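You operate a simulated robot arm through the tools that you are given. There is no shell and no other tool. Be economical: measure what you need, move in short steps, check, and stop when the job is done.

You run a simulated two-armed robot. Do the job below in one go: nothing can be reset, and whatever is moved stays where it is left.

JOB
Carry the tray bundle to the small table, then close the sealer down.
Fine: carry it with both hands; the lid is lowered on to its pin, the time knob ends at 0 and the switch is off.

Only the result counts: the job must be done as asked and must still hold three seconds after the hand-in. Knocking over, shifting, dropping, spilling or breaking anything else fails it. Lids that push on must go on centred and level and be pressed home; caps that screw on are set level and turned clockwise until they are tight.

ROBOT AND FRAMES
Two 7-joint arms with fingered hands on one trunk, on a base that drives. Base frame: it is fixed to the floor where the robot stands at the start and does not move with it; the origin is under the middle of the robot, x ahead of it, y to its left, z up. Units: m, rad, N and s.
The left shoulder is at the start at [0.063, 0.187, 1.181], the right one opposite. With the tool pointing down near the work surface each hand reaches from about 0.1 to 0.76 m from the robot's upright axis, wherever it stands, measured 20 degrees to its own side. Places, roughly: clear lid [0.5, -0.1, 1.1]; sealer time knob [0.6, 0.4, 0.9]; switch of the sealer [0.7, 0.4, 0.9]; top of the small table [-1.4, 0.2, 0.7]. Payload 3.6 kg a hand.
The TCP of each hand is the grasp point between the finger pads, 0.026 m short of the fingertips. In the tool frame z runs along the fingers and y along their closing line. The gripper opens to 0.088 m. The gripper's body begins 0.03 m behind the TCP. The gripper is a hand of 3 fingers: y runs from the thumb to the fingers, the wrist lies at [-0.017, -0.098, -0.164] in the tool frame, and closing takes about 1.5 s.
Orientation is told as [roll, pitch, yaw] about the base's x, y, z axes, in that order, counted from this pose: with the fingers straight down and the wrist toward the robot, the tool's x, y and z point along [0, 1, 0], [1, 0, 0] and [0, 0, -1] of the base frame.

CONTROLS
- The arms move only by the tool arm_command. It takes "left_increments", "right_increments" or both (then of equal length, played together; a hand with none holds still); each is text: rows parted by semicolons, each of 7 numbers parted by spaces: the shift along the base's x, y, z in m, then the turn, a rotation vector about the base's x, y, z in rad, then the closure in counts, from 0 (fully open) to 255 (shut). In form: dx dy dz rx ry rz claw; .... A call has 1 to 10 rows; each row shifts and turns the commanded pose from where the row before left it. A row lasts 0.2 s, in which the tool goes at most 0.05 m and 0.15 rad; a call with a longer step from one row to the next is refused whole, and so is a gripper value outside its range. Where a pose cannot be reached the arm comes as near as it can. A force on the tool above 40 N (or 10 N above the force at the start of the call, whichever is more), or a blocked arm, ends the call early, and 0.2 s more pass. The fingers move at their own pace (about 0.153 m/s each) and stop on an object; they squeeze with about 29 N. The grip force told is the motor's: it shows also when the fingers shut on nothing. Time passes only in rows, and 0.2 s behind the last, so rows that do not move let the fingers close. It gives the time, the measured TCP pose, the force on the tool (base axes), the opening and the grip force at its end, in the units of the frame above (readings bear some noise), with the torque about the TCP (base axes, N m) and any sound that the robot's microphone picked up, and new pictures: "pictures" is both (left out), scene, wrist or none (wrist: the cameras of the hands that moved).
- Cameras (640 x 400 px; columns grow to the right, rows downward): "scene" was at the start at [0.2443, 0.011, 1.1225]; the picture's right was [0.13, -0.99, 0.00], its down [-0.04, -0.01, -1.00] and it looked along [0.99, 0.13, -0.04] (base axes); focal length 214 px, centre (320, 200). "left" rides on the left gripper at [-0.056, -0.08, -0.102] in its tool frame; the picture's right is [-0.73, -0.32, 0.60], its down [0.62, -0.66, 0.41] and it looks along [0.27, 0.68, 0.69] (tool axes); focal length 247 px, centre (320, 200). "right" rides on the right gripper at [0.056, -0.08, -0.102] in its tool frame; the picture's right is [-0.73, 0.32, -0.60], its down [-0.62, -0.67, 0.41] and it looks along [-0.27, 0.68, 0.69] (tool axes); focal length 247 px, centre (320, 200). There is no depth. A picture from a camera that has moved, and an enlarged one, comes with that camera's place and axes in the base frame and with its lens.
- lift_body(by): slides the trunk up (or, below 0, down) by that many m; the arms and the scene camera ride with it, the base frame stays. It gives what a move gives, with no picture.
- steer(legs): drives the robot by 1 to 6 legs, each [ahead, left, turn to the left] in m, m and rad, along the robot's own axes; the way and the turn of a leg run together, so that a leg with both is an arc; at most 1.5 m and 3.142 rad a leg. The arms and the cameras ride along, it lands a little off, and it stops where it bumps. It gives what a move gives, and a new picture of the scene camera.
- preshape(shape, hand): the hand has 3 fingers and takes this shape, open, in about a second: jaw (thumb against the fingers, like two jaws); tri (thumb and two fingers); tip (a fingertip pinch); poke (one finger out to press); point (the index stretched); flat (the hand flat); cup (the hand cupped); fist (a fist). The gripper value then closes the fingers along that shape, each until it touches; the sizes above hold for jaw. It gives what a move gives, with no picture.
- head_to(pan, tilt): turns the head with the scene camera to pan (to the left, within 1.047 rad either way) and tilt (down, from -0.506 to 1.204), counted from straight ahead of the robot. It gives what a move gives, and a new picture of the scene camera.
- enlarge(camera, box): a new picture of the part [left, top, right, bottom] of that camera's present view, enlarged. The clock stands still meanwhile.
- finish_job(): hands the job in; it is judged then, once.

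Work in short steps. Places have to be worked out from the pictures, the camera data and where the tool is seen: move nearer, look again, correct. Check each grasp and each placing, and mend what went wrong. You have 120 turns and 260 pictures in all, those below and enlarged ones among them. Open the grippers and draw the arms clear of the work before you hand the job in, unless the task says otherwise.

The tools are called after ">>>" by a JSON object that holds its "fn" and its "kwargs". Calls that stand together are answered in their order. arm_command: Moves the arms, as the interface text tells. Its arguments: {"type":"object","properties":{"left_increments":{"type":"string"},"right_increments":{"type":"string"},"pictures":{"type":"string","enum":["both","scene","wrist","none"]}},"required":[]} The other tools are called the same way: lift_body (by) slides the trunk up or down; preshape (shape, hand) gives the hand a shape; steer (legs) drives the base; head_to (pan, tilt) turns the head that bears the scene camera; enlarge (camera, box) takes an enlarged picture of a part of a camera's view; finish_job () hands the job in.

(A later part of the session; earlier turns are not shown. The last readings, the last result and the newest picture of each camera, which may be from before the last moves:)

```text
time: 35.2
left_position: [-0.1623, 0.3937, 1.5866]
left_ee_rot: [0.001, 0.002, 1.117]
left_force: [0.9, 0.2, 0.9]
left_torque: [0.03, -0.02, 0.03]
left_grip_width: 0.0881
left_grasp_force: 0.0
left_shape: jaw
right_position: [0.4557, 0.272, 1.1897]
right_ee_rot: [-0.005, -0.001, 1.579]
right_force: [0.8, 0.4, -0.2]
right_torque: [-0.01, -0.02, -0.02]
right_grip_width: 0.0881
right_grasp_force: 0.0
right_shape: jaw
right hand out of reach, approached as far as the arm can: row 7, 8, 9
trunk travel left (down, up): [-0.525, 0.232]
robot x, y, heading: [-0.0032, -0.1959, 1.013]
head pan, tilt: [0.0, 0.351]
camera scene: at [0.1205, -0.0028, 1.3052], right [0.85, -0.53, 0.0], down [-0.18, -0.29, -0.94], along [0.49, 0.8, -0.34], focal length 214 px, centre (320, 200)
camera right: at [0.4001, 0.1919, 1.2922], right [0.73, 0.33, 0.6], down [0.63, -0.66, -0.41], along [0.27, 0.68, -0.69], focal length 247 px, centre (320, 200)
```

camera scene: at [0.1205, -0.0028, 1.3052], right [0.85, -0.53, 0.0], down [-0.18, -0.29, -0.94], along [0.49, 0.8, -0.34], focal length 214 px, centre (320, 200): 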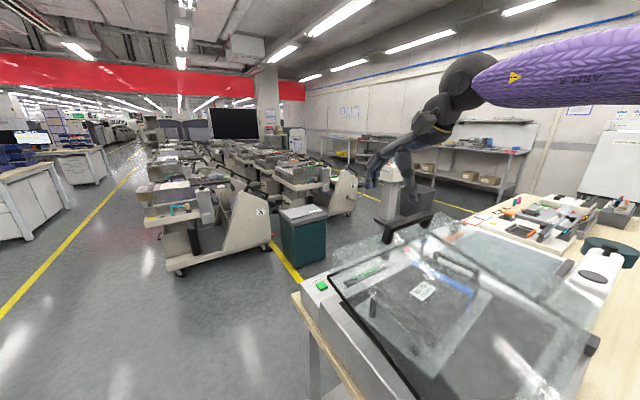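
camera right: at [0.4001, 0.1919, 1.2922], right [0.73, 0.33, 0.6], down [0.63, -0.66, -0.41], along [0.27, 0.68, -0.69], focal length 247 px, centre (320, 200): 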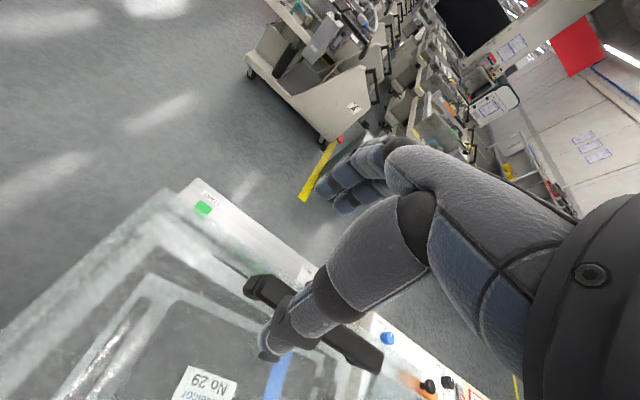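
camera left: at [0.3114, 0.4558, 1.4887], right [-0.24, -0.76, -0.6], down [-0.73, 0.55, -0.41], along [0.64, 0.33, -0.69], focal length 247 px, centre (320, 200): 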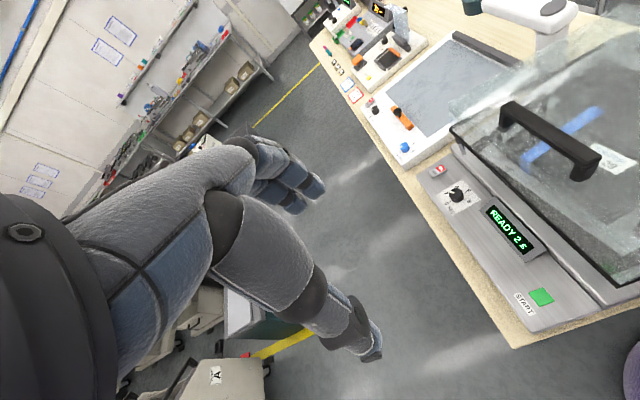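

Still ~4 cm short in x; I turn the base another 0.3 rad left, and bring the hand back over the bar with the matching yaw.

>>> {"fn": "steer", "kwargs": {"legs": [[0, 0, 0.3]]}}

>>> {"fn": "arm_command", "kwargs": {"right_increments": "0.03 -0.016 0 0 0 -0.1 0;0.03 -0.016 0 0 0 -0.1 0;0.03 -0.016 0 0 0 -0.1 0;0.03 -0.016 0 0 0 0 0;0.03 -0.016 0 0 0 0 0;0.03 -0.016 0 0 0 0 0;0.03 -0.016 0 0 0 0 0;0.02 0 0 0 0 0 0;0 0 0 0 0 0 0"}}

```text
time: 36.5
left_position: [-0.3287, 0.3207, 1.5869]
left_ee_rot: [0.0, 0.002, 1.413]
left_force: [-1.3, 0.7, 0.0]
left_torque: [-0.01, 0.0, 0.0]
left_grip_width: 0.0878
left_grasp_force: 0.0
left_shape: jaw
right_position: [0.2982, 0.3862, 1.1897]
right_ee_rot: [-0.005, 0.001, 1.875]
right_force: [-1.0, -0.2, 1.1]
right_torque: [0.0, 0.01, 0.02]
right_grip_width: 0.0879
right_grasp_force: 0.0
right_shape: jaw
trunk travel left (down, up): [-0.525, 0.232]
robot x, y, heading: [-0.0002, -0.1991, 1.317]
head pan, tilt: [0.0, 0.351]
camera scene: at [0.0583, 0.0239, 1.3052], right [0.97, -0.25, 0.0], down [-0.09, -0.33, -0.94], along [0.24, 0.91, -0.34], focal length 214 px, centre (320, 200)
```

scene: 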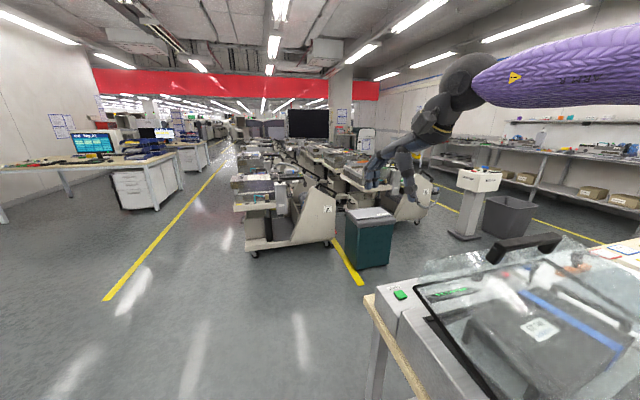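

```text
time: 38.5
left_position: [-0.3266, 0.3201, 1.5885]
left_ee_rot: [-0.002, 0.001, 1.414]
left_force: [0.1, -0.4, 0.1]
left_torque: [0.01, -0.02, 0.01]
left_grip_width: 0.0876
left_grasp_force: 0.0
left_shape: jaw
right_position: [0.5153, 0.2751, 1.1906]
right_ee_rot: [-0.006, 0.003, 1.596]
right_force: [0.9, 0.1, 0.2]
right_torque: [0.01, -0.02, 0.01]
right_grip_width: 0.0876
right_grasp_force: 0.2
right_shape: jaw
right hand out of reach, approached as far as the arm can: row 8
trunk travel left (down, up): [-0.525, 0.232]
robot x, y, heading: [0.0025, -0.1941, 1.311]
head pan, tilt: [0.0, 0.351]
camera scene: at [0.0587, 0.0236, 1.3052], right [0.97, -0.25, 0.0], down [-0.09, -0.33, -0.94], along [0.24, 0.91, -0.34], focal length 214 px, centre (320, 200)
camera right: at [0.4606, 0.1945, 1.2928], right [0.72, 0.34, 0.6], down [0.64, -0.65, -0.41], along [0.25, 0.68, -0.69], focal length 247 px, centre (320, 200)
```

scene: 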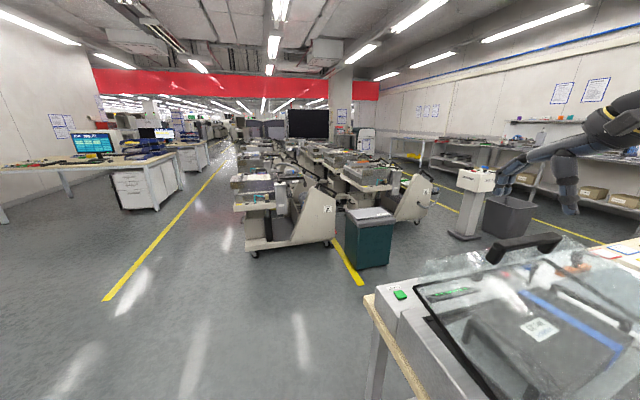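
right: 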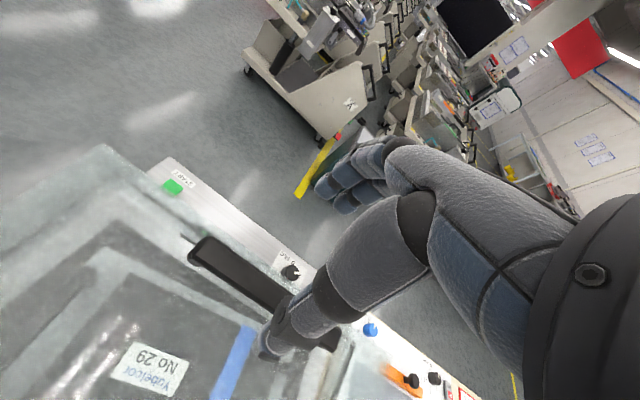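

The hand is over the bar (bar y≈0.269). I tilt the hand 0.18 rad to match the lid's slope, and descend to the bar centre.

>>> {"fn": "arm_command", "kwargs": {"right_increments": "0 -0.004 -0.02 0.09 0 0 0;0 0 -0.02 0.09 0 0 0;0 0 -0.02 0 0 0 0;0 0 -0.02 0 0 0 0;0 0 -0.02 0 0 0 0;0 0 -0.008 0 0 0 0;0 0 0 0 0 0 0", "pictures": "wrist"}}

>>> {"fn": "head_to", "kwargs": {"pan": -0.6, "tilt": 0.5}}

```text
time: 40.1
left_position: [-0.3275, 0.3208, 1.5872]
left_ee_rot: [0.0, 0.0, 1.413]
left_force: [0.0, -0.5, 0.3]
left_torque: [-0.01, 0.01, 0.0]
left_grip_width: 0.0876
left_grasp_force: 0.0
left_shape: jaw
right_position: [0.5278, 0.2703, 1.0828]
right_ee_rot: [-0.007, -0.179, 1.579]
right_force: [0.2, 0.4, 0.0]
right_torque: [0.0, -0.03, 0.0]
right_grip_width: 0.0877
right_grasp_force: 0.1
right_shape: jaw
trunk travel left (down, up): [-0.525, 0.232]
robot x, y, heading: [0.005, -0.1971, 1.314]
head pan, tilt: [0.0, 0.351]
camera right: at [0.4725, 0.172, 1.1676], right [0.73, 0.21, 0.65], down [0.63, -0.58, -0.52], along [0.27, 0.79, -0.55], focal length 247 px, centre (320, 200)
```

right: 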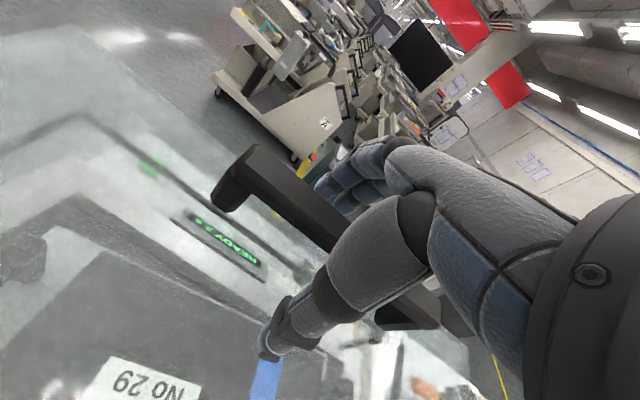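

```text
time: 41.1
left_position: [-0.3274, 0.3198, 1.5879]
left_ee_rot: [-0.001, 0.001, 1.413]
left_force: [0.0, -0.5, -0.5]
left_torque: [0.0, -0.03, -0.03]
left_grip_width: 0.0877
left_grasp_force: 0.1
left_shape: jaw
right_position: [0.5286, 0.2693, 1.0817]
right_ee_rot: [-0.006, -0.18, 1.579]
right_force: [0.8, 0.3, 0.2]
right_torque: [0.0, 0.01, -0.02]
right_grip_width: 0.0878
right_grasp_force: 0.1
right_shape: jaw
trunk travel left (down, up): [-0.525, 0.232]
robot x, y, heading: [-0.0035, -0.1961, 1.315]
head pan, tilt: [-0.6, 0.499]
camera scene: at [0.1035, -0.0065, 1.2915], right [0.65, -0.76, 0.0], down [-0.36, -0.31, -0.88], along [0.66, 0.57, -0.48], focal length 214 px, centre (320, 200)
```

scene: 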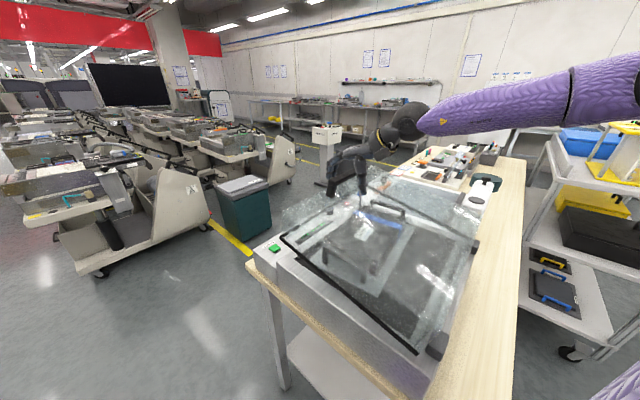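

The bar passes between thumb and fingers. I close the hand.

>>> {"fn": "arm_command", "kwargs": {"right_increments": "0 0 0 0 0 0 120;0 0 0 0 0 0 200;0 0 0 0 0 0 255;0 0 0 0 0 0 255;0 0 0 0 0 0 255;0 0 0 0 0 0 255;0 0 0 0 0 0 255;0 0 0 0 0 0 255", "pictures": "wrist"}}

>>> {"fn": "enlarge", "kwargs": {"camera": "scene", "box": [240, 120, 500, 380]}}

```text
time: 43.0
left_position: [-0.326, 0.3208, 1.5888]
left_ee_rot: [-0.001, 0.003, 1.414]
left_force: [-0.6, 0.6, 0.1]
left_torque: [-0.03, 0.02, -0.02]
left_grip_width: 0.0876
left_grasp_force: 0.1
left_shape: jaw
right_position: [0.5283, 0.2686, 1.0804]
right_ee_rot: [-0.005, -0.176, 1.577]
right_force: [-2.3, -3.8, -11.4]
right_torque: [-0.1, -0.02, -0.01]
right_grip_width: 0.0102
right_grasp_force: 28.8
right_shape: jaw
trunk travel left (down, up): [-0.525, 0.232]
robot x, y, heading: [0.0031, -0.1939, 1.319]
head pan, tilt: [-0.6, 0.499]
camera right: at [0.4729, 0.1717, 1.1666], right [0.73, 0.21, 0.65], down [0.63, -0.58, -0.52], along [0.27, 0.79, -0.56], focal length 247 px, centre (320, 200)
```

right: 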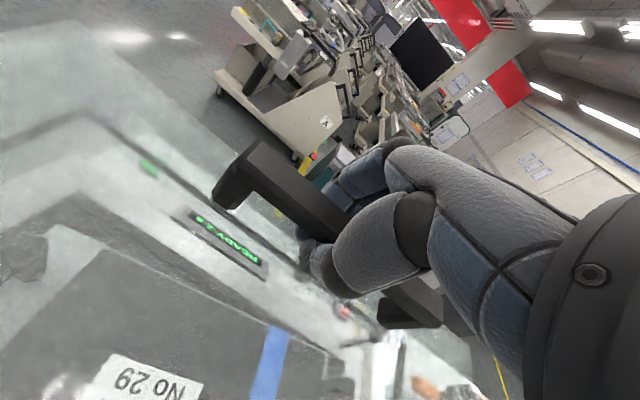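

```text
1.54 times, centred on (370, 250) of scene
camera zoom: at [0.1042, -0.0065, 1.2914], right [0.65, -0.76, 0.0], down [-0.36, -0.31, -0.88], along [0.66, 0.57, -0.48], focal length 330 px, centre (243, 123)
```

zoom: 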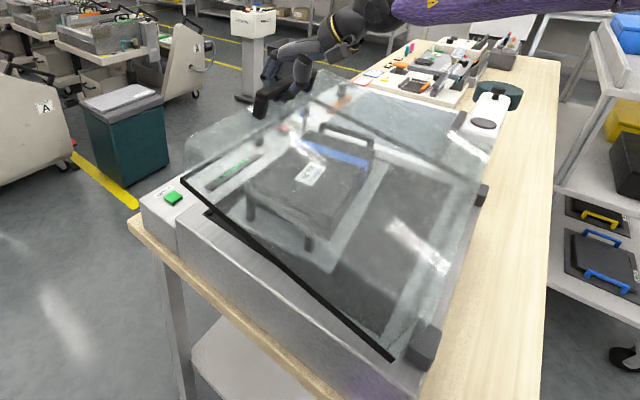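

The bar is gripped (28.8 N). I raise the lid along its hinge arc (hinge ≈ y −0.03, z 0.90) a first third, watching force.

>>> {"fn": "arm_command", "kwargs": {"right_increments": "0 -0.0195 0.029 0.1 0 0 255;0 -0.0223 0.0269 0.1 0 0 255;0 -0.0248 0.0245 0.1 0 0 255;0 0 0 0 0 0 255", "pictures": "scene"}}

```text
time: 44.0
left_position: [-0.326, 0.3216, 1.5875]
left_ee_rot: [0.001, 0.002, 1.414]
left_force: [-0.3, -0.3, 0.6]
left_torque: [0.0, 0.01, -0.02]
left_grip_width: 0.088
left_grasp_force: 0.0
left_shape: jaw
right_position: [0.5283, 0.2033, 1.1604]
right_ee_rot: [-0.007, -0.476, 1.578]
right_force: [-1.5, -6.6, -15.5]
right_torque: [-0.14, -0.01, 0.06]
right_grip_width: 0.0099
right_grasp_force: 29.0
right_shape: jaw
trunk travel left (down, up): [-0.525, 0.232]
robot x, y, heading: [0.0015, -0.1948, 1.316]
head pan, tilt: [-0.6, 0.499]
camera scene: at [0.1049, -0.0059, 1.2912], right [0.65, -0.76, 0.0], down [-0.36, -0.31, -0.88], along [0.66, 0.57, -0.48], focal length 214 px, centre (320, 200)
```

scene: 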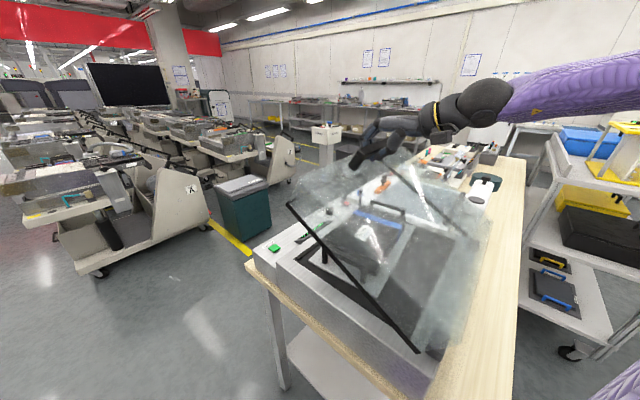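

The lid lifts smoothly (force ~16 N = its weight). I continue the arc.

>>> {"fn": "arm_command", "kwargs": {"right_increments": "0 -0.0272 0.0219 0.1 0 0 255;0 -0.0292 0.0191 0.1 0 0 255;0 -0.031 0.0161 0.1 0 0 255;0 -0.0323 0.0129 0.1 0 0 255;0 0 0 0 0 0 255", "pictures": "scene"}}

```text
time: 44.4
left_position: [-0.3262, 0.3195, 1.5887]
left_ee_rot: [-0.001, 0.0, 1.412]
left_force: [0.5, -0.3, 0.9]
left_torque: [0.02, 0.0, 0.0]
left_grip_width: 0.0877
left_grasp_force: 0.0
left_shape: jaw
right_position: [0.5276, 0.1756, 1.1834]
right_ee_rot: [-0.014, -0.579, 1.577]
right_force: [0.8, -6.5, -18.0]
right_torque: [-0.09, -0.04, 0.0]
right_grip_width: 0.0103
right_grasp_force: 28.9
right_shape: jaw
right hand out of reach, approached as far as the arm can: row 2
trunk travel left (down, up): [-0.525, 0.232]
robot x, y, heading: [-0.0028, -0.1949, 1.311]
head pan, tilt: [-0.6, 0.499]
stopped in row 2 (right hand): the force on the tool passed its limit at 44 N (the readings are from after the stop); the commanded pose is now the measured one
camera scene: at [0.105, -0.0077, 1.2916], right [0.65, -0.76, 0.0], down [-0.36, -0.31, -0.88], along [0.66, 0.57, -0.48], focal length 214 px, centre (320, 200)
```

scene: 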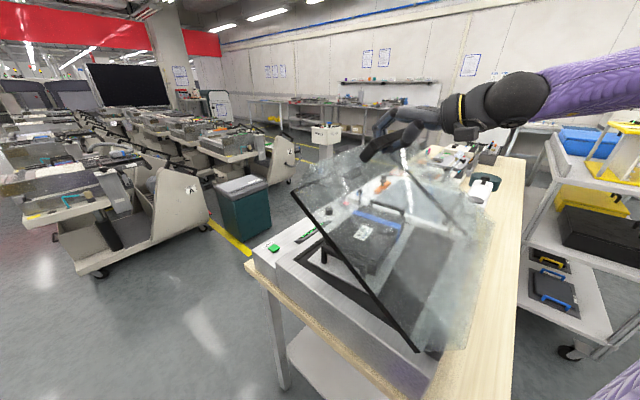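

The wrist ran into a joint limit when turning. I continue the arc with pure translation, letting the bar turn within the grip slightly.

>>> {"fn": "arm_command", "kwargs": {"right_increments": "0 -0.0135 0.0095 0 0 0 255;0 -0.0145 0.0085 0 0 0 255;0 -0.015 0.0075 0 0 0 255;0 0 0 0 0 0 255", "pictures": "scene"}}

```text
time: 44.9
left_position: [-0.3259, 0.3202, 1.588]
left_ee_rot: [0.001, 0.001, 1.411]
left_force: [-0.7, -0.3, -0.1]
left_torque: [-0.01, -0.01, -0.02]
left_grip_width: 0.0876
left_grasp_force: 0.0
left_shape: jaw
right_position: [0.5279, 0.1629, 1.1935]
right_ee_rot: [-0.013, -0.579, 1.579]
right_force: [0.2, -6.0, -18.0]
right_torque: [-0.08, 0.01, 0.03]
right_grip_width: 0.0098
right_grasp_force: 29.0
right_shape: jaw
right hand out of reach, approached as far as the arm can: row 2
trunk travel left (down, up): [-0.525, 0.232]
robot x, y, heading: [-0.002, -0.1973, 1.311]
head pan, tilt: [-0.6, 0.499]
stopped in row 2 (right hand): the force on the tool passed its limit at 45 N (the readings are from after the stop); the commanded pose is now the measured one
camera scene: at [0.1049, -0.0077, 1.2916], right [0.65, -0.76, 0.0], down [-0.36, -0.31, -0.88], along [0.66, 0.57, -0.48], focal length 214 px, centre (320, 200)
```

scene: 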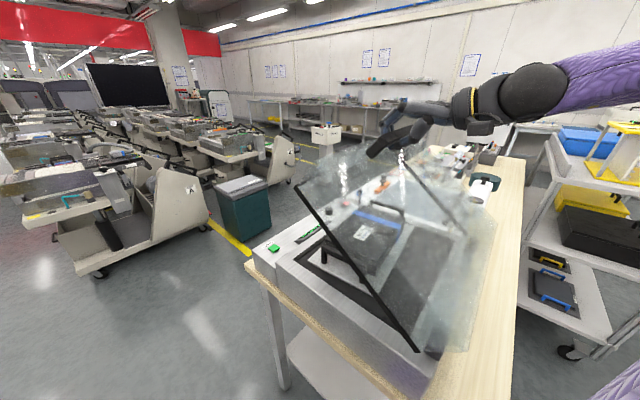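

I'm at the arm's limit in this stance. I lower the lid gently back on to its pin along the same arc, then will stand at the right side of the bench facing it squarely.

>>> {"fn": "arm_command", "kwargs": {"right_increments": "0 0.0253 -0.0185 -0.08 0 0 255;0 0.0238 -0.0208 -0.08 0 0 255;0 0.0219 -0.0227 -0.08 0 0 255;0 0.0197 -0.0247 -0.08 0 0 255;0 0.0173 -0.0258 -0.08 0 0 255;0 0 0 0 0 0 255", "pictures": "none"}}

```text
time: 46.3
left_position: [-0.3242, 0.3197, 1.5897]
left_ee_rot: [0.002, -0.001, 1.412]
left_force: [-0.5, -0.3, -0.3]
left_torque: [0.01, -0.02, 0.02]
left_grip_width: 0.0879
left_grasp_force: 0.2
left_shape: jaw
right_position: [0.5278, 0.2695, 1.0815]
right_ee_rot: [-0.012, -0.181, 1.581]
right_force: [0.9, -14.2, -16.2]
right_torque: [-0.19, 0.01, -0.03]
right_grip_width: 0.0097
right_grasp_force: 29.0
right_shape: jaw
trunk travel left (down, up): [-0.525, 0.232]
robot x, y, heading: [-0.0004, -0.1966, 1.311]
head pan, tilt: [-0.6, 0.499]
```

Back at the resting spot. I ease 3 mm more down, open, and rise clear.

>>> {"fn": "arm_command", "kwargs": {"right_increments": "0 0.001 -0.003 0 0 0 255;0 0 0 0 0 0 200;0 0 0 0 0 0 100;0 0 0 0 0 0 0;0 0 0 0 0 0 0;0 0 0 0 0 0 0;0 -0.005 0.03 0 0 0 0;0 -0.005 0.04 0 0 0 0;0 0 0.04 0 0 0 0;0 0 0.04 0 0 0 0", "pictures": "scene"}}

```text
time: 48.5
left_position: [-0.328, 0.3203, 1.5869]
left_ee_rot: [0.001, 0.001, 1.414]
left_force: [0.3, -0.4, 0.2]
left_torque: [-0.03, 0.0, -0.01]
left_grip_width: 0.0879
left_grasp_force: 0.1
left_shape: jaw
right_position: [0.5262, 0.2629, 1.2355]
right_ee_rot: [-0.014, -0.19, 1.58]
right_force: [-0.1, 0.3, 1.0]
right_torque: [0.03, 0.0, -0.02]
right_grip_width: 0.0879
right_grasp_force: 0.1
right_shape: jaw
trunk travel left (down, up): [-0.525, 0.232]
robot x, y, heading: [0.0053, -0.1973, 1.308]
head pan, tilt: [-0.6, 0.499]
camera scene: at [0.1033, -0.0069, 1.2916], right [0.65, -0.76, 0.0], down [-0.36, -0.31, -0.88], along [0.66, 0.57, -0.48], focal length 214 px, centre (320, 200)
```

scene: 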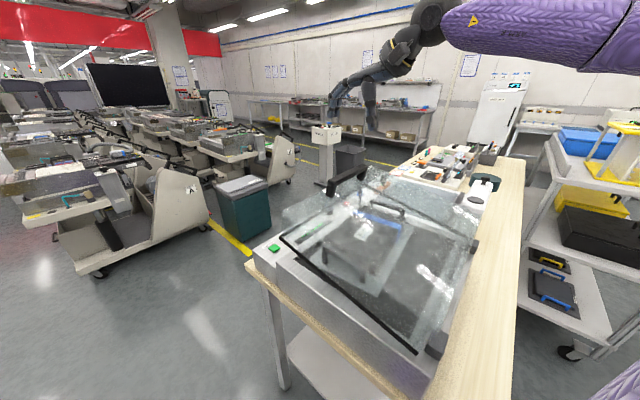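

Now I drive round to the right side of the bench: back, turn to face +y, then sideways to x≈0.42.

>>> {"fn": "steer", "kwargs": {"legs": [[-0.319, -0.085, 0], [0, 0, 0.26], [0, -0.42, 0]]}}

>>> {"fn": "head_to", "kwargs": {"pan": 0.0, "tilt": 0.7}}

```text
time: 53.7
left_position: [-0.0223, -0.1102, 1.5873]
left_ee_rot: [-0.001, 0.0, 1.663]
left_force: [-0.4, 0.3, -0.3]
left_torque: [0.01, 0.02, -0.01]
left_grip_width: 0.088
left_grasp_force: 0.0
left_shape: jaw
right_position: [0.8178, 0.0465, 1.2352]
right_ee_rot: [-0.013, -0.191, 1.832]
right_force: [0.4, 0.3, 0.3]
right_torque: [-0.01, 0.04, 0.0]
right_grip_width: 0.0874
right_grasp_force: 0.0
right_shape: jaw
trunk travel left (down, up): [-0.525, 0.232]
robot x, y, heading: [0.4213, -0.5274, 1.561]
head pan, tilt: [-0.6, 0.499]
camera scene: at [0.4757, -0.3203, 1.2915], right [0.82, -0.57, 0.0], down [-0.27, -0.39, -0.88], along [0.5, 0.72, -0.48], focal length 214 px, centre (320, 200)
```

scene: 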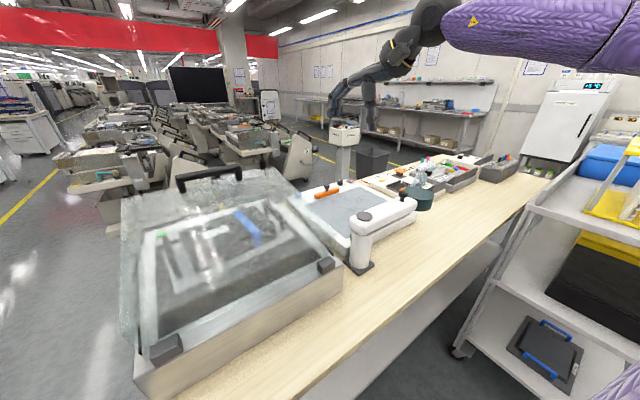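

```text
time: 54.7
left_position: [-0.0231, -0.1094, 1.5874]
left_ee_rot: [0.0, 0.001, 1.663]
left_force: [0.2, -0.1, 0.1]
left_torque: [0.01, -0.04, 0.03]
left_grip_width: 0.0877
left_grasp_force: 0.2
left_shape: jaw
right_position: [0.8173, 0.0465, 1.2352]
right_ee_rot: [-0.012, -0.19, 1.831]
right_force: [-0.1, 0.1, -0.3]
right_torque: [-0.02, 0.03, 0.02]
right_grip_width: 0.0878
right_grasp_force: 0.1
right_shape: jaw
trunk travel left (down, up): [-0.525, 0.232]
robot x, y, heading: [0.4211, -0.5283, 1.561]
head pan, tilt: [0.0, 0.7]
camera scene: at [0.4241, -0.31, 1.2738], right [1.0, -0.01, 0.0], down [-0.01, -0.64, -0.77], along [0.01, 0.77, -0.64], focal length 214 px, centre (320, 200)
```

scene: 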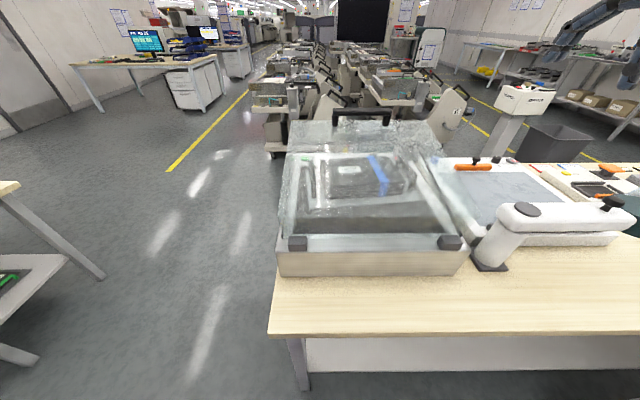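

All clear. I bring the right hand back over toward the handle line while raising it, then lower the trunk 0.3 m so the elbow sits low for the swing.

>>> {"fn": "arm_command", "kwargs": {"right_increments": "0 0 0.04 0 0 -0.026 0;-0.025 0 0.035 0 0 -0.1 0;-0.03 0.005 0.03 0 0 -0.12 0;-0.03 0.005 0.03 0 0 0 0;-0.03 0.005 0.03 0 0 0 0;-0.03 0.005 0.03 0 0 0 0;-0.035 0.005 0.03 0 0 0 0;-0.035 0.005 0.03 0 0 0 0;-0.035 0.005 0.01 0 0 0 0;-0.035 0.005 0 0 0 0 0", "pictures": "none"}}

>>> {"fn": "lift_body", "kwargs": {"by": -0.3}}

```text
time: 56.9
left_position: [-0.0236, -0.1093, 1.5864]
left_ee_rot: [-0.001, 0.003, 1.664]
left_force: [0.6, -0.3, 0.4]
left_torque: [0.02, 0.0, -0.02]
left_grip_width: 0.0879
left_grasp_force: 0.0
left_shape: jaw
right_position: [0.5296, 0.0857, 1.5002]
right_ee_rot: [-0.014, -0.189, 1.586]
right_force: [0.8, -0.2, 0.2]
right_torque: [-0.02, 0.01, -0.04]
right_grip_width: 0.0877
right_grasp_force: 0.1
right_shape: jaw
trunk travel left (down, up): [-0.525, 0.232]
robot x, y, heading: [0.4259, -0.5301, 1.562]
head pan, tilt: [0.0, 0.7]
```

```text
time: 59.9
left_position: [-0.0231, -0.1096, 1.2885]
left_ee_rot: [-0.001, 0.0, 1.664]
left_force: [-0.4, -0.1, 0.7]
left_torque: [0.0, -0.05, -0.02]
left_grip_width: 0.0878
left_grasp_force: 0.0
left_shape: jaw
right_position: [0.5317, 0.0863, 1.1995]
right_ee_rot: [-0.012, -0.191, 1.585]
right_force: [0.0, -0.3, 0.8]
right_torque: [-0.02, -0.01, 0.02]
right_grip_width: 0.0876
right_grasp_force: 0.0
right_shape: jaw
trunk travel left (down, up): [-0.225, 0.532]
robot x, y, heading: [0.4209, -0.5277, 1.562]
head pan, tilt: [0.0, 0.7]
```

Now I reach forward over the handle, adding a little forward tilt.

>>> {"fn": "arm_command", "kwargs": {"right_increments": "0 0.03 0 0.06 0 0 0;0 0.03 0 0.06 0 0 0;0 0.03 0 0 0 0 0;0 0.03 0 0 0 0 0;0 0.03 0 0 0 0 0;0 0.028 0 0 0 0 0;0 0 0 0 0 0 0"}}

```text
time: 61.5
left_position: [-0.0263, -0.1102, 1.2873]
left_ee_rot: [-0.003, 0.002, 1.664]
left_force: [-0.1, -0.5, -0.5]
left_torque: [0.01, -0.02, -0.02]
left_grip_width: 0.0876
left_grasp_force: 0.1
left_shape: jaw
right_position: [0.5298, 0.2436, 1.198]
right_ee_rot: [-0.017, -0.308, 1.59]
right_force: [-0.2, 0.1, 0.1]
right_torque: [-0.03, -0.03, -0.01]
right_grip_width: 0.0878
right_grasp_force: 0.0
right_shape: jaw
right hand out of reach, approached as far as the arm can: row 6
trunk travel left (down, up): [-0.225, 0.532]
robot x, y, heading: [0.425, -0.5331, 1.56]
head pan, tilt: [0.0, 0.7]
camera scene: at [0.4226, -0.2736, 0.9537], right [1.0, -0.01, 0.0], down [0.0, -0.64, -0.76], along [0.01, 0.76, -0.64], focal length 214 px, centre (320, 200)
camera right: at [0.4742, 0.1358, 1.2696], right [0.72, 0.13, 0.68], down [0.64, -0.5, -0.58], along [0.26, 0.86, -0.44], focal length 247 px, centre (320, 200)
```

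scene: 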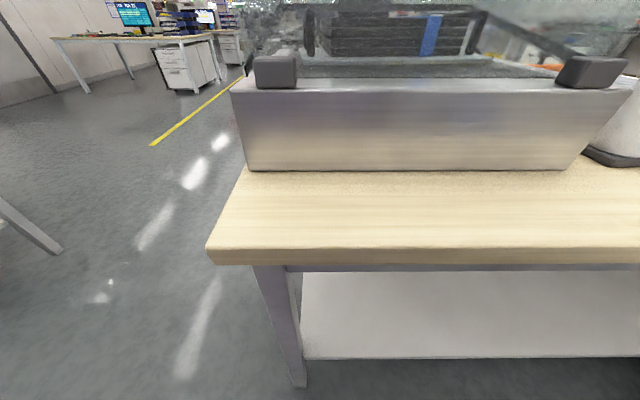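
right: 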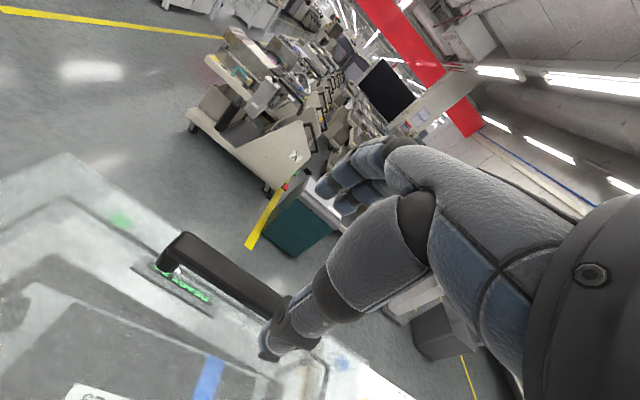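

I descend along the tilted finger direction on to the bar.

>>> {"fn": "arm_command", "kwargs": {"right_increments": "0 0.002 -0.025 0 0 0 0;0 0.006 -0.025 0 0 0 0;0 0.006 -0.025 0 0 0 0;0 0.006 -0.022 0 0 0 0;0 0.006 -0.02 0 0 0 0;0 0 0 0 0 0 0", "pictures": "wrist"}}

```text
time: 62.9
left_position: [-0.0234, -0.11, 1.2884]
left_ee_rot: [0.001, 0.003, 1.666]
left_force: [-0.2, 0.2, 0.0]
left_torque: [0.02, -0.02, 0.01]
left_grip_width: 0.0877
left_grasp_force: 0.1
left_shape: jaw
right_position: [0.5305, 0.2799, 1.0853]
right_ee_rot: [-0.015, -0.307, 1.587]
right_force: [0.7, 1.0, -0.3]
right_torque: [0.02, -0.02, 0.0]
right_grip_width: 0.0881
right_grasp_force: 0.0
right_shape: jaw
right hand out of reach, approached as far as the arm can: row 1, 2
trunk travel left (down, up): [-0.225, 0.532]
robot x, y, heading: [0.4236, -0.5281, 1.565]
head pan, tilt: [0.0, 0.7]
camera right: at [0.4755, 0.1719, 1.1575], right [0.72, 0.13, 0.68], down [0.64, -0.5, -0.58], along [0.26, 0.85, -0.45], focal length 247 px, centre (320, 200)
```

right: 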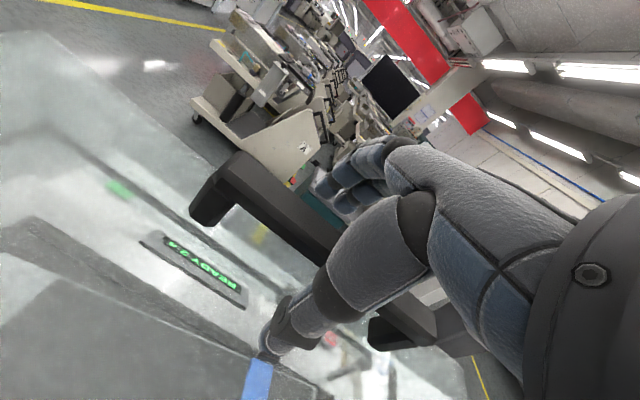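

I nudge onto the previously good grip point and close.

>>> {"fn": "arm_command", "kwargs": {"right_increments": "0 -0.009 -0.004 0 0 0 0;0 0 0 0 0 0 120;0 0 0 0 0 0 200;0 0 0 0 0 0 255;0 0 0 0 0 0 255;0 0 0 0 0 0 255;0 0 0 0 0 0 255;0 0 0 0 0 0 255;0 0 0 0 0 0 255", "pictures": "wrist"}}

```text
time: 64.9
left_position: [-0.0226, -0.1098, 1.2875]
left_ee_rot: [0.001, 0.004, 1.664]
left_force: [-0.9, -1.4, 1.6]
left_torque: [-0.01, 0.03, 0.01]
left_grip_width: 0.0876
left_grasp_force: 0.0
left_shape: jaw
right_position: [0.5296, 0.279, 1.0816]
right_ee_rot: [-0.013, -0.306, 1.587]
right_force: [0.9, -11.9, -15.8]
right_torque: [0.1, -0.01, 0.02]
right_grip_width: 0.0098
right_grasp_force: 29.1
right_shape: jaw
right hand out of reach, approached as far as the arm can: row 1
trunk travel left (down, up): [-0.225, 0.532]
robot x, y, heading: [0.4265, -0.53, 1.561]
head pan, tilt: [0.0, 0.7]
camera right: at [0.4733, 0.172, 1.1539], right [0.72, 0.13, 0.68], down [0.64, -0.5, -0.58], along [0.26, 0.85, -0.45], focal length 247 px, centre (320, 200)
```

right: 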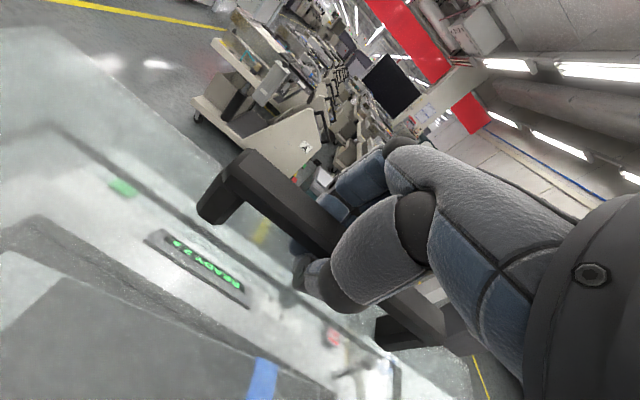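

Gripped. I swing the lid up along the arc again.

>>> {"fn": "arm_command", "kwargs": {"right_increments": "0 -0.0195 0.029 0.1 0 0 255;0 -0.0223 0.0269 0.1 0 0 255;0 -0.0248 0.0245 0.1 0 0 255;0 -0.0272 0.0219 0.1 0 0 255;0 0 0 0 0 0 255", "pictures": "none"}}

```text
time: 65.3
left_position: [-0.0223, -0.1085, 1.2858]
left_ee_rot: [0.001, 0.003, 1.664]
left_force: [0.5, 1.1, -1.0]
left_torque: [-0.02, 0.01, 0.02]
left_grip_width: 0.0876
left_grasp_force: 0.1
left_shape: jaw
right_position: [0.5289, 0.2797, 1.0837]
right_ee_rot: [-0.018, -0.316, 1.584]
right_force: [3.6, -15.1, -17.8]
right_torque: [0.13, -0.01, 0.03]
right_grip_width: 0.0109
right_grasp_force: 29.0
right_shape: jaw
right hand out of reach, approached as far as the arm can: row 1
trunk travel left (down, up): [-0.225, 0.532]
robot x, y, heading: [0.4226, -0.5255, 1.563]
head pan, tilt: [0.0, 0.7]
stopped in row 1 (right hand): the force on the tool passed its limit at 44 N (the readings are from after the stop); the commanded pose is now the measured one
```

The arm is straight-out singular here. I release, back off, move the base 5 cm nearer and the trunk up 5 cm, then regrip.

>>> {"fn": "arm_command", "kwargs": {"right_increments": "0 0 0 0 0 0 150;0 0 0 0 0 0 50;0 0 0 0 0 0 0;0 0 0 0 0 0 0;0 0 0 0 0 0 0;0 -0.01 0.03 0 0 0 0;0 -0.02 0.04 0 0 0 0;0 -0.03 0.03 0 0 0 0;0 -0.04 0.02 0 0 0 0;0 -0.03 0 0 0 0 0", "pictures": "none"}}

>>> {"fn": "steer", "kwargs": {"legs": [[0.05, 0, 0]]}}

>>> {"fn": "lift_body", "kwargs": {"by": 0.05}}

```text
time: 67.5
left_position: [-0.0219, -0.1102, 1.2878]
left_ee_rot: [0.0, 0.002, 1.665]
left_force: [-0.2, -0.1, 0.5]
left_torque: [-0.02, 0.0, 0.0]
left_grip_width: 0.0876
left_grasp_force: 0.0
left_shape: jaw
right_position: [0.5267, 0.1566, 1.2139]
right_ee_rot: [-0.015, -0.328, 1.576]
right_force: [-0.2, 0.5, -0.6]
right_torque: [0.02, -0.01, 0.01]
right_grip_width: 0.0878
right_grasp_force: 0.0
right_shape: jaw
right hand out of reach, approached as far as the arm can: row 7
trunk travel left (down, up): [-0.225, 0.532]
robot x, y, heading: [0.4223, -0.5254, 1.569]
head pan, tilt: [0.0, 0.7]
```

```text
time: 68.4
left_position: [-0.0225, -0.0571, 1.287]
left_ee_rot: [0.0, 0.005, 1.664]
left_force: [-0.2, 0.8, -0.6]
left_torque: [-0.03, -0.02, 0.0]
left_grip_width: 0.0878
left_grasp_force: 0.0
left_shape: jaw
right_position: [0.5243, 0.2099, 1.2114]
right_ee_rot: [-0.018, -0.324, 1.584]
right_force: [0.3, 0.5, -0.6]
right_torque: [0.02, -0.01, -0.01]
right_grip_width: 0.0877
right_grasp_force: 0.0
right_shape: jaw
trunk travel left (down, up): [-0.225, 0.532]
robot x, y, heading: [0.4232, -0.4768, 1.562]
head pan, tilt: [0.0, 0.7]
camera scene: at [0.4246, -0.2222, 0.9531], right [1.0, -0.01, 0.0], down [0.0, -0.65, -0.76], along [0.01, 0.76, -0.65], focal length 214 px, centre (320, 200)
```

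scene: 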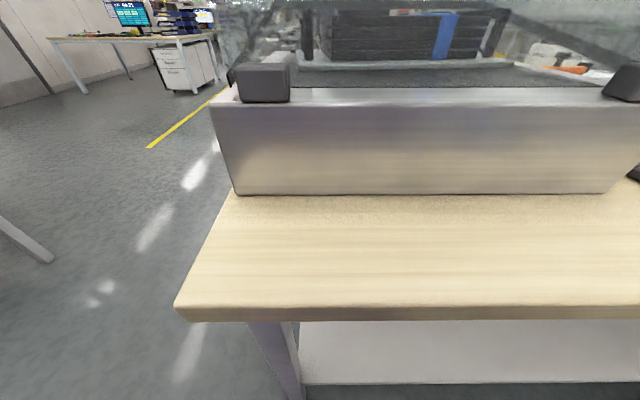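

```text
time: 69.3
left_position: [-0.0235, -0.0592, 1.3379]
left_ee_rot: [-0.001, 0.003, 1.664]
left_force: [0.0, 0.1, -0.2]
left_torque: [0.01, 0.01, 0.01]
left_grip_width: 0.0881
left_grasp_force: 0.0
left_shape: jaw
right_position: [0.5237, 0.2084, 1.2611]
right_ee_rot: [-0.02, -0.328, 1.584]
right_force: [-0.5, 0.5, 0.5]
right_torque: [0.02, -0.01, 0.04]
right_grip_width: 0.0879
right_grasp_force: 0.0
right_shape: jaw
trunk travel left (down, up): [-0.275, 0.482]
robot x, y, heading: [0.4243, -0.4845, 1.562]
head pan, tilt: [0.0, 0.7]
```

Approach again: down and forward on to the bar.

>>> {"fn": "arm_command", "kwargs": {"right_increments": "0.003 0.01 -0.03 0.0 0 0 0;0.003 0.01 -0.025 0 0 0 0;0 0.012 -0.025 0 0 0 0;0 0.006 -0.025 0 0 0 0;0 0.008 -0.025 0 0 0 0;0 0.008 -0.025 0 0 0 0;0 0.007 -0.025 0 0 0 0;0 0 0 0 0 0 0", "pictures": "wrist"}}

```text
time: 71.1
left_position: [-0.0244, -0.0597, 1.338]
left_ee_rot: [-0.001, 0.002, 1.664]
left_force: [-0.9, 0.2, -0.9]
left_torque: [0.03, 0.02, -0.02]
left_grip_width: 0.0877
left_grasp_force: 0.1
left_shape: jaw
right_position: [0.5292, 0.2684, 1.0847]
right_ee_rot: [-0.018, -0.328, 1.585]
right_force: [0.3, 0.4, -0.2]
right_torque: [-0.07, -0.02, 0.0]
right_grip_width: 0.0878
right_grasp_force: 0.0
right_shape: jaw
trunk travel left (down, up): [-0.275, 0.482]
robot x, y, heading: [0.421, -0.479, 1.558]
head pan, tilt: [0.0, 0.7]
camera right: at [0.472, 0.159, 1.1532], right [0.72, 0.11, 0.68], down [0.64, -0.49, -0.59], along [0.27, 0.86, -0.43], focal length 247 px, centre (320, 200)
```

right: 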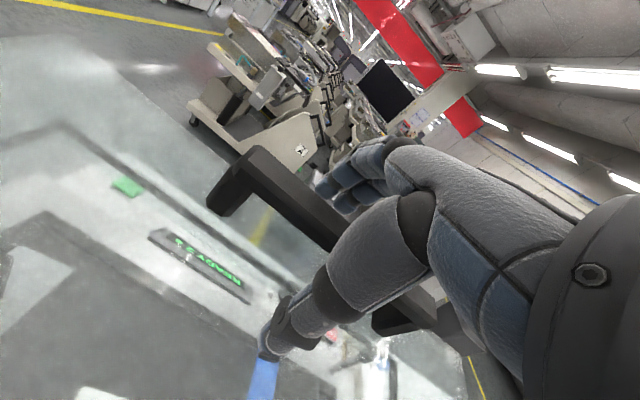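

No reach warnings now; close on the bar and lift along the arc.

>>> {"fn": "arm_command", "kwargs": {"right_increments": "0 0.001 -0.003 0 0 0 0;0 0 0 0 0 0 120;0 0 0 0 0 0 200;0 0 0 0 0 0 255;0 0 0 0 0 0 255;0 0 0 0 0 0 255;0 0 0 0 0 0 255;0 0 0 0 0 0 255;0 0 0 0 0 0 255", "pictures": "none"}}

>>> {"fn": "arm_command", "kwargs": {"right_increments": "0 -0.0195 0.029 0.1 0 0 255;0 -0.0223 0.0269 0.1 0 0 255;0 -0.0248 0.0245 0.1 0 0 255;0 -0.0272 0.0219 0.1 0 0 255;0 0 0 0 0 0 255", "pictures": "none"}}

```text
time: 73.1
left_position: [-0.0218, -0.0588, 1.3373]
left_ee_rot: [-0.001, 0.002, 1.662]
left_force: [-0.3, -0.1, 0.0]
left_torque: [0.05, -0.02, -0.03]
left_grip_width: 0.0879
left_grasp_force: 0.1
left_shape: jaw
right_position: [0.5291, 0.2697, 1.0782]
right_ee_rot: [-0.019, -0.324, 1.584]
right_force: [0.7, -5.2, -11.1]
right_torque: [0.0, -0.02, 0.0]
right_grip_width: 0.0102
right_grasp_force: 30.1
right_shape: jaw
trunk travel left (down, up): [-0.275, 0.482]
robot x, y, heading: [0.4192, -0.4751, 1.563]
head pan, tilt: [0.0, 0.7]
```

```text
time: 74.3
left_position: [-0.0246, -0.0584, 1.3367]
left_ee_rot: [-0.002, 0.003, 1.663]
left_force: [0.2, 0.4, 0.4]
left_torque: [0.02, 0.02, 0.0]
left_grip_width: 0.0878
left_grasp_force: 0.1
left_shape: jaw
right_position: [0.5286, 0.1764, 1.1812]
right_ee_rot: [-0.024, -0.726, 1.589]
right_force: [-5.6, 0.8, -9.7]
right_torque: [0.04, -0.03, 0.05]
right_grip_width: 0.0107
right_grasp_force: 28.9
right_shape: jaw
trunk travel left (down, up): [-0.275, 0.482]
robot x, y, heading: [0.4238, -0.4741, 1.563]
head pan, tilt: [0.0, 0.7]
```

Smooth this time. I continue the arc.

>>> {"fn": "arm_command", "kwargs": {"right_increments": "0 -0.0292 0.0191 0.1 0 0 255;0 -0.031 0.0161 0.1 0 0 255;0 -0.0323 0.0129 0.1 0 0 255;0 0 0 0 0 0 255", "pictures": "scene"}}

```text
time: 75.3
left_position: [-0.0235, -0.0569, 1.3362]
left_ee_rot: [0.001, 0.003, 1.664]
left_force: [-0.3, -0.2, -0.2]
left_torque: [-0.02, -0.03, -0.01]
left_grip_width: 0.0877
left_grasp_force: 0.0
left_shape: jaw
right_position: [0.5286, 0.0854, 1.2289]
right_ee_rot: [-0.034, -1.026, 1.596]
right_force: [-1.5, -0.2, -13.1]
right_torque: [0.02, 0.0, 0.04]
right_grip_width: 0.0101
right_grasp_force: 28.7
right_shape: jaw
trunk travel left (down, up): [-0.275, 0.482]
robot x, y, heading: [0.4223, -0.477, 1.565]
head pan, tilt: [0.0, 0.7]
camera scene: at [0.4243, -0.2314, 1.0079], right [1.0, -0.01, 0.0], down [0.0, -0.65, -0.76], along [0.01, 0.76, -0.65], focal length 214 px, centre (320, 200)
```

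scene: 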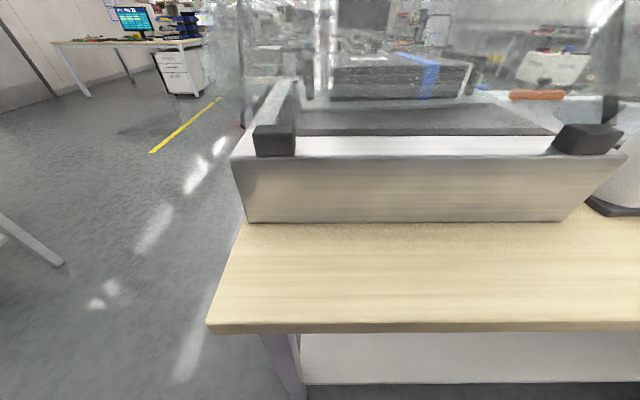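

Good; a further 0.3 rad.

>>> {"fn": "arm_command", "kwargs": {"right_increments": "0 -0.0336 0.0096 0.1 0 0 255;0 -0.0343 0.0061 0.1 0 0 255;0 -0.0348 0.0029 0.1 0 0 255;0 0 0 0 0 0 255", "pictures": "none"}}

```text
time: 76.3
left_position: [-0.0229, -0.0578, 1.3364]
left_ee_rot: [0.002, 0.004, 1.662]
left_force: [-0.8, -0.2, 0.8]
left_torque: [0.03, 0.02, -0.03]
left_grip_width: 0.0879
left_grasp_force: 0.1
left_shape: jaw
right_position: [0.5285, -0.0166, 1.2458]
right_ee_rot: [-0.069, -1.323, 1.626]
right_force: [1.8, 0.5, -23.0]
right_torque: [0.09, 0.0, -0.03]
right_grip_width: 0.0102
right_grasp_force: 28.7
right_shape: jaw
trunk travel left (down, up): [-0.275, 0.482]
robot x, y, heading: [0.4201, -0.4798, 1.563]
head pan, tilt: [0.0, 0.7]
```

Nearly up; radial pull suggests a slightly lower arc. Two more steps, flattening down.

>>> {"fn": "arm_command", "kwargs": {"right_increments": "0 -0.025 -0.005 0.07 0 0 255;0 -0.025 -0.005 0.07 0 0 255;0 0 0 0 0 0 255", "pictures": "scene"}}

```text
time: 77.1
left_position: [-0.0218, -0.0585, 1.3372]
left_ee_rot: [-0.001, 0.003, 1.663]
left_force: [-0.6, 0.2, 0.4]
left_torque: [-0.02, 0.02, -0.02]
left_grip_width: 0.0879
left_grasp_force: 0.1
left_shape: jaw
right_position: [0.5085, -0.0435, 1.2428]
right_ee_rot: [-0.118, -1.466, 1.681]
right_force: [3.6, 0.2, -9.3]
right_torque: [0.14, -0.04, 0.0]
right_grip_width: 0.0082
right_grasp_force: 29.0
right_shape: jaw
right hand out of reach, approached as far as the arm can: row 1, 2
trunk travel left (down, up): [-0.275, 0.482]
robot x, y, heading: [0.4231, -0.4766, 1.561]
head pan, tilt: [0.0, 0.7]
camera scene: at [0.4249, -0.2316, 1.0081], right [1.0, -0.01, 0.0], down [-0.01, -0.65, -0.76], along [0.01, 0.76, -0.65], focal length 214 px, centre (320, 200)
```

scene: 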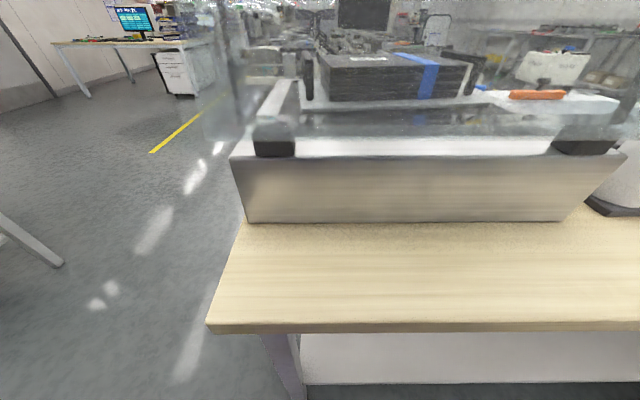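

Hand is horizontal now; lid ≈72°. I pull it a bit more toward me without further turning.

>>> {"fn": "arm_command", "kwargs": {"right_increments": "0 -0.015 -0.002 0 0 0 255;0 -0.015 -0.003 0 0 0 255;0 0 0 0 0 0 255", "pictures": "none"}}

>>> {"fn": "head_to", "kwargs": {"pan": 0.0, "tilt": -0.3}}

```text
time: 77.9
left_position: [-0.0212, -0.0611, 1.3373]
left_ee_rot: [0.0, 0.004, 1.664]
left_force: [0.5, 0.3, -0.9]
left_torque: [0.01, 0.01, 0.02]
left_grip_width: 0.0879
left_grasp_force: 0.0
left_shape: jaw
right_position: [0.4946, -0.058, 1.2401]
right_ee_rot: [-0.119, -1.466, 1.679]
right_force: [8.9, 0.6, -7.3]
right_torque: [0.11, 0.0, 0.04]
right_grip_width: 0.0081
right_grasp_force: 29.2
right_shape: jaw
right hand out of reach, approached as far as the arm can: row 1, 2
trunk travel left (down, up): [-0.275, 0.482]
robot x, y, heading: [0.4228, -0.4795, 1.565]
head pan, tilt: [0.0, 0.7]
```

```text
time: 79.2
left_position: [-0.0213, -0.0592, 1.3366]
left_ee_rot: [0.0, 0.003, 1.662]
left_force: [0.4, -0.4, 0.2]
left_torque: [0.01, 0.01, -0.01]
left_grip_width: 0.0879
left_grasp_force: 0.1
left_shape: jaw
right_position: [0.4951, -0.0576, 1.2405]
right_ee_rot: [-0.125, -1.465, 1.68]
right_force: [7.2, 0.2, -5.4]
right_torque: [0.13, -0.02, 0.05]
right_grip_width: 0.0079
right_grasp_force: 29.4
right_shape: jaw
trunk travel left (down, up): [-0.275, 0.482]
robot x, y, heading: [0.4175, -0.4768, 1.565]
head pan, tilt: [0.0, -0.3]
camera scene: at [0.4255, -0.2387, 1.0976], right [1.0, -0.01, 0.0], down [0.0, 0.29, -0.96], along [0.01, 0.96, 0.29], focal length 214 px, centre (320, 200)
```

scene: 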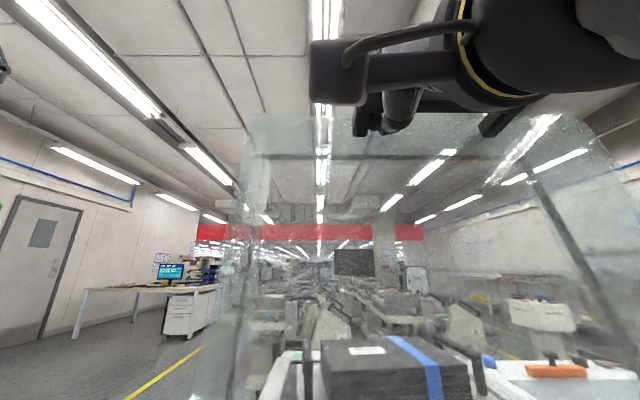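

Tangential force is near zero – near balance. I use the base to pull the lid back the last 4 cm.

>>> {"fn": "steer", "kwargs": {"legs": [[-0.035, 0, 0]]}}

```text
time: 80.0
left_position: [-0.0211, -0.0904, 1.3367]
left_ee_rot: [0.002, 0.005, 1.663]
left_force: [-0.6, -0.2, 0.0]
left_torque: [-0.01, -0.03, -0.01]
left_grip_width: 0.088
left_grasp_force: 0.2
left_shape: jaw
right_position: [0.4939, -0.089, 1.238]
right_ee_rot: [-0.139, -1.457, 1.693]
right_force: [6.9, 11.6, -26.3]
right_torque: [0.35, 0.01, 0.0]
right_grip_width: 0.0087
right_grasp_force: 29.5
right_shape: jaw
trunk travel left (down, up): [-0.275, 0.482]
robot x, y, heading: [0.4198, -0.514, 1.564]
head pan, tilt: [0.0, -0.3]
camera scene: at [0.4253, -0.2711, 1.0967], right [1.0, -0.01, 0.0], down [0.0, 0.29, -0.96], along [0.01, 0.96, 0.29], focal length 214 px, centre (320, 200)
```

scene: 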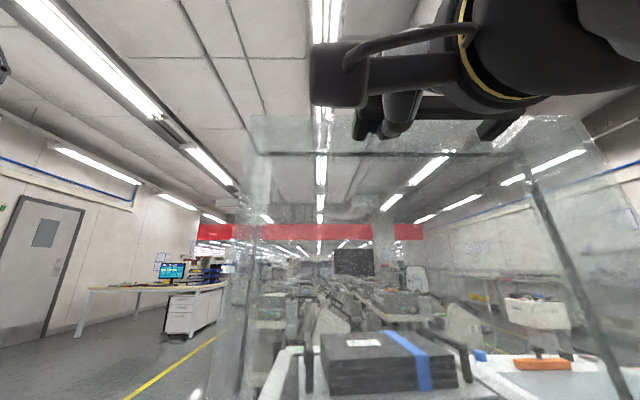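

A reaction of +11 N in y suggests the lid met its open stop (matches the original handle position). I relax 4 mm, open the fingers and watch.

>>> {"fn": "arm_command", "kwargs": {"right_increments": "0 0.003 -0.005 0 0 0 255;0 0 0 0 0 0 150;0 0 0 0 0 0 50;0 0 0 0 0 0 0;0 0 0 0 0 0 0;0 0 0 0 0 0 0;0 0 0 0 0 0 0", "pictures": "both"}}

```text
time: 81.6
left_position: [-0.0225, -0.094, 1.3371]
left_ee_rot: [0.001, 0.003, 1.665]
left_force: [0.7, 0.0, 0.4]
left_torque: [0.01, 0.0, -0.02]
left_grip_width: 0.0878
left_grasp_force: 0.0
left_shape: jaw
right_position: [0.492, -0.0898, 1.2345]
right_ee_rot: [-0.153, -1.462, 1.709]
right_force: [-0.2, 0.1, -0.3]
right_torque: [-0.01, 0.01, -0.03]
right_grip_width: 0.0875
right_grasp_force: 0.2
right_shape: jaw
trunk travel left (down, up): [-0.275, 0.482]
robot x, y, heading: [0.4233, -0.5143, 1.56]
head pan, tilt: [0.0, -0.3]
camera scene: at [0.4241, -0.2745, 1.0978], right [1.0, -0.01, 0.0], down [0.0, 0.3, -0.96], along [0.01, 0.96, 0.3], focal length 214 px, centre (320, 200)
camera right: at [0.437, -0.199, 1.1651], right [0.72, -0.57, 0.39], down [0.64, 0.33, -0.7], along [0.27, 0.75, 0.6], focal length 247 px, centre (320, 200)
```

scene: 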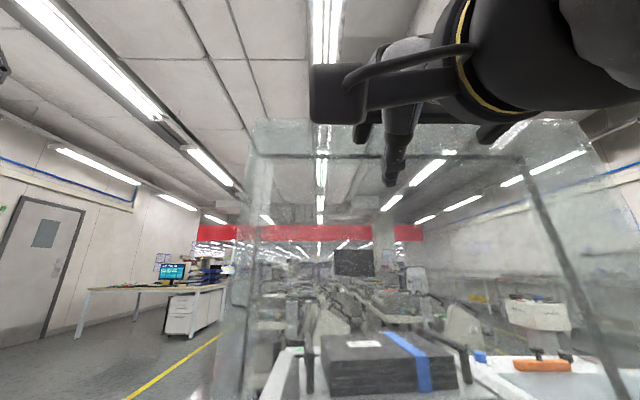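
right: 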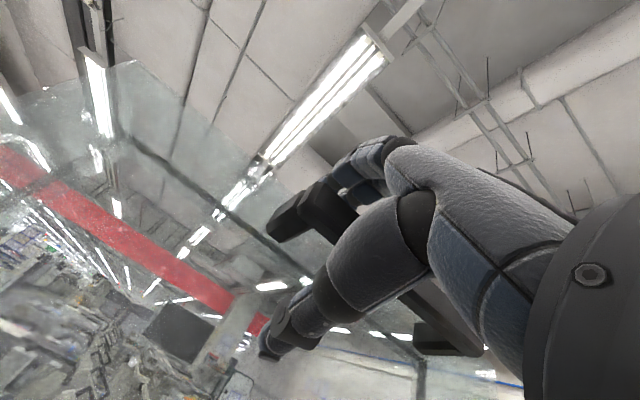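

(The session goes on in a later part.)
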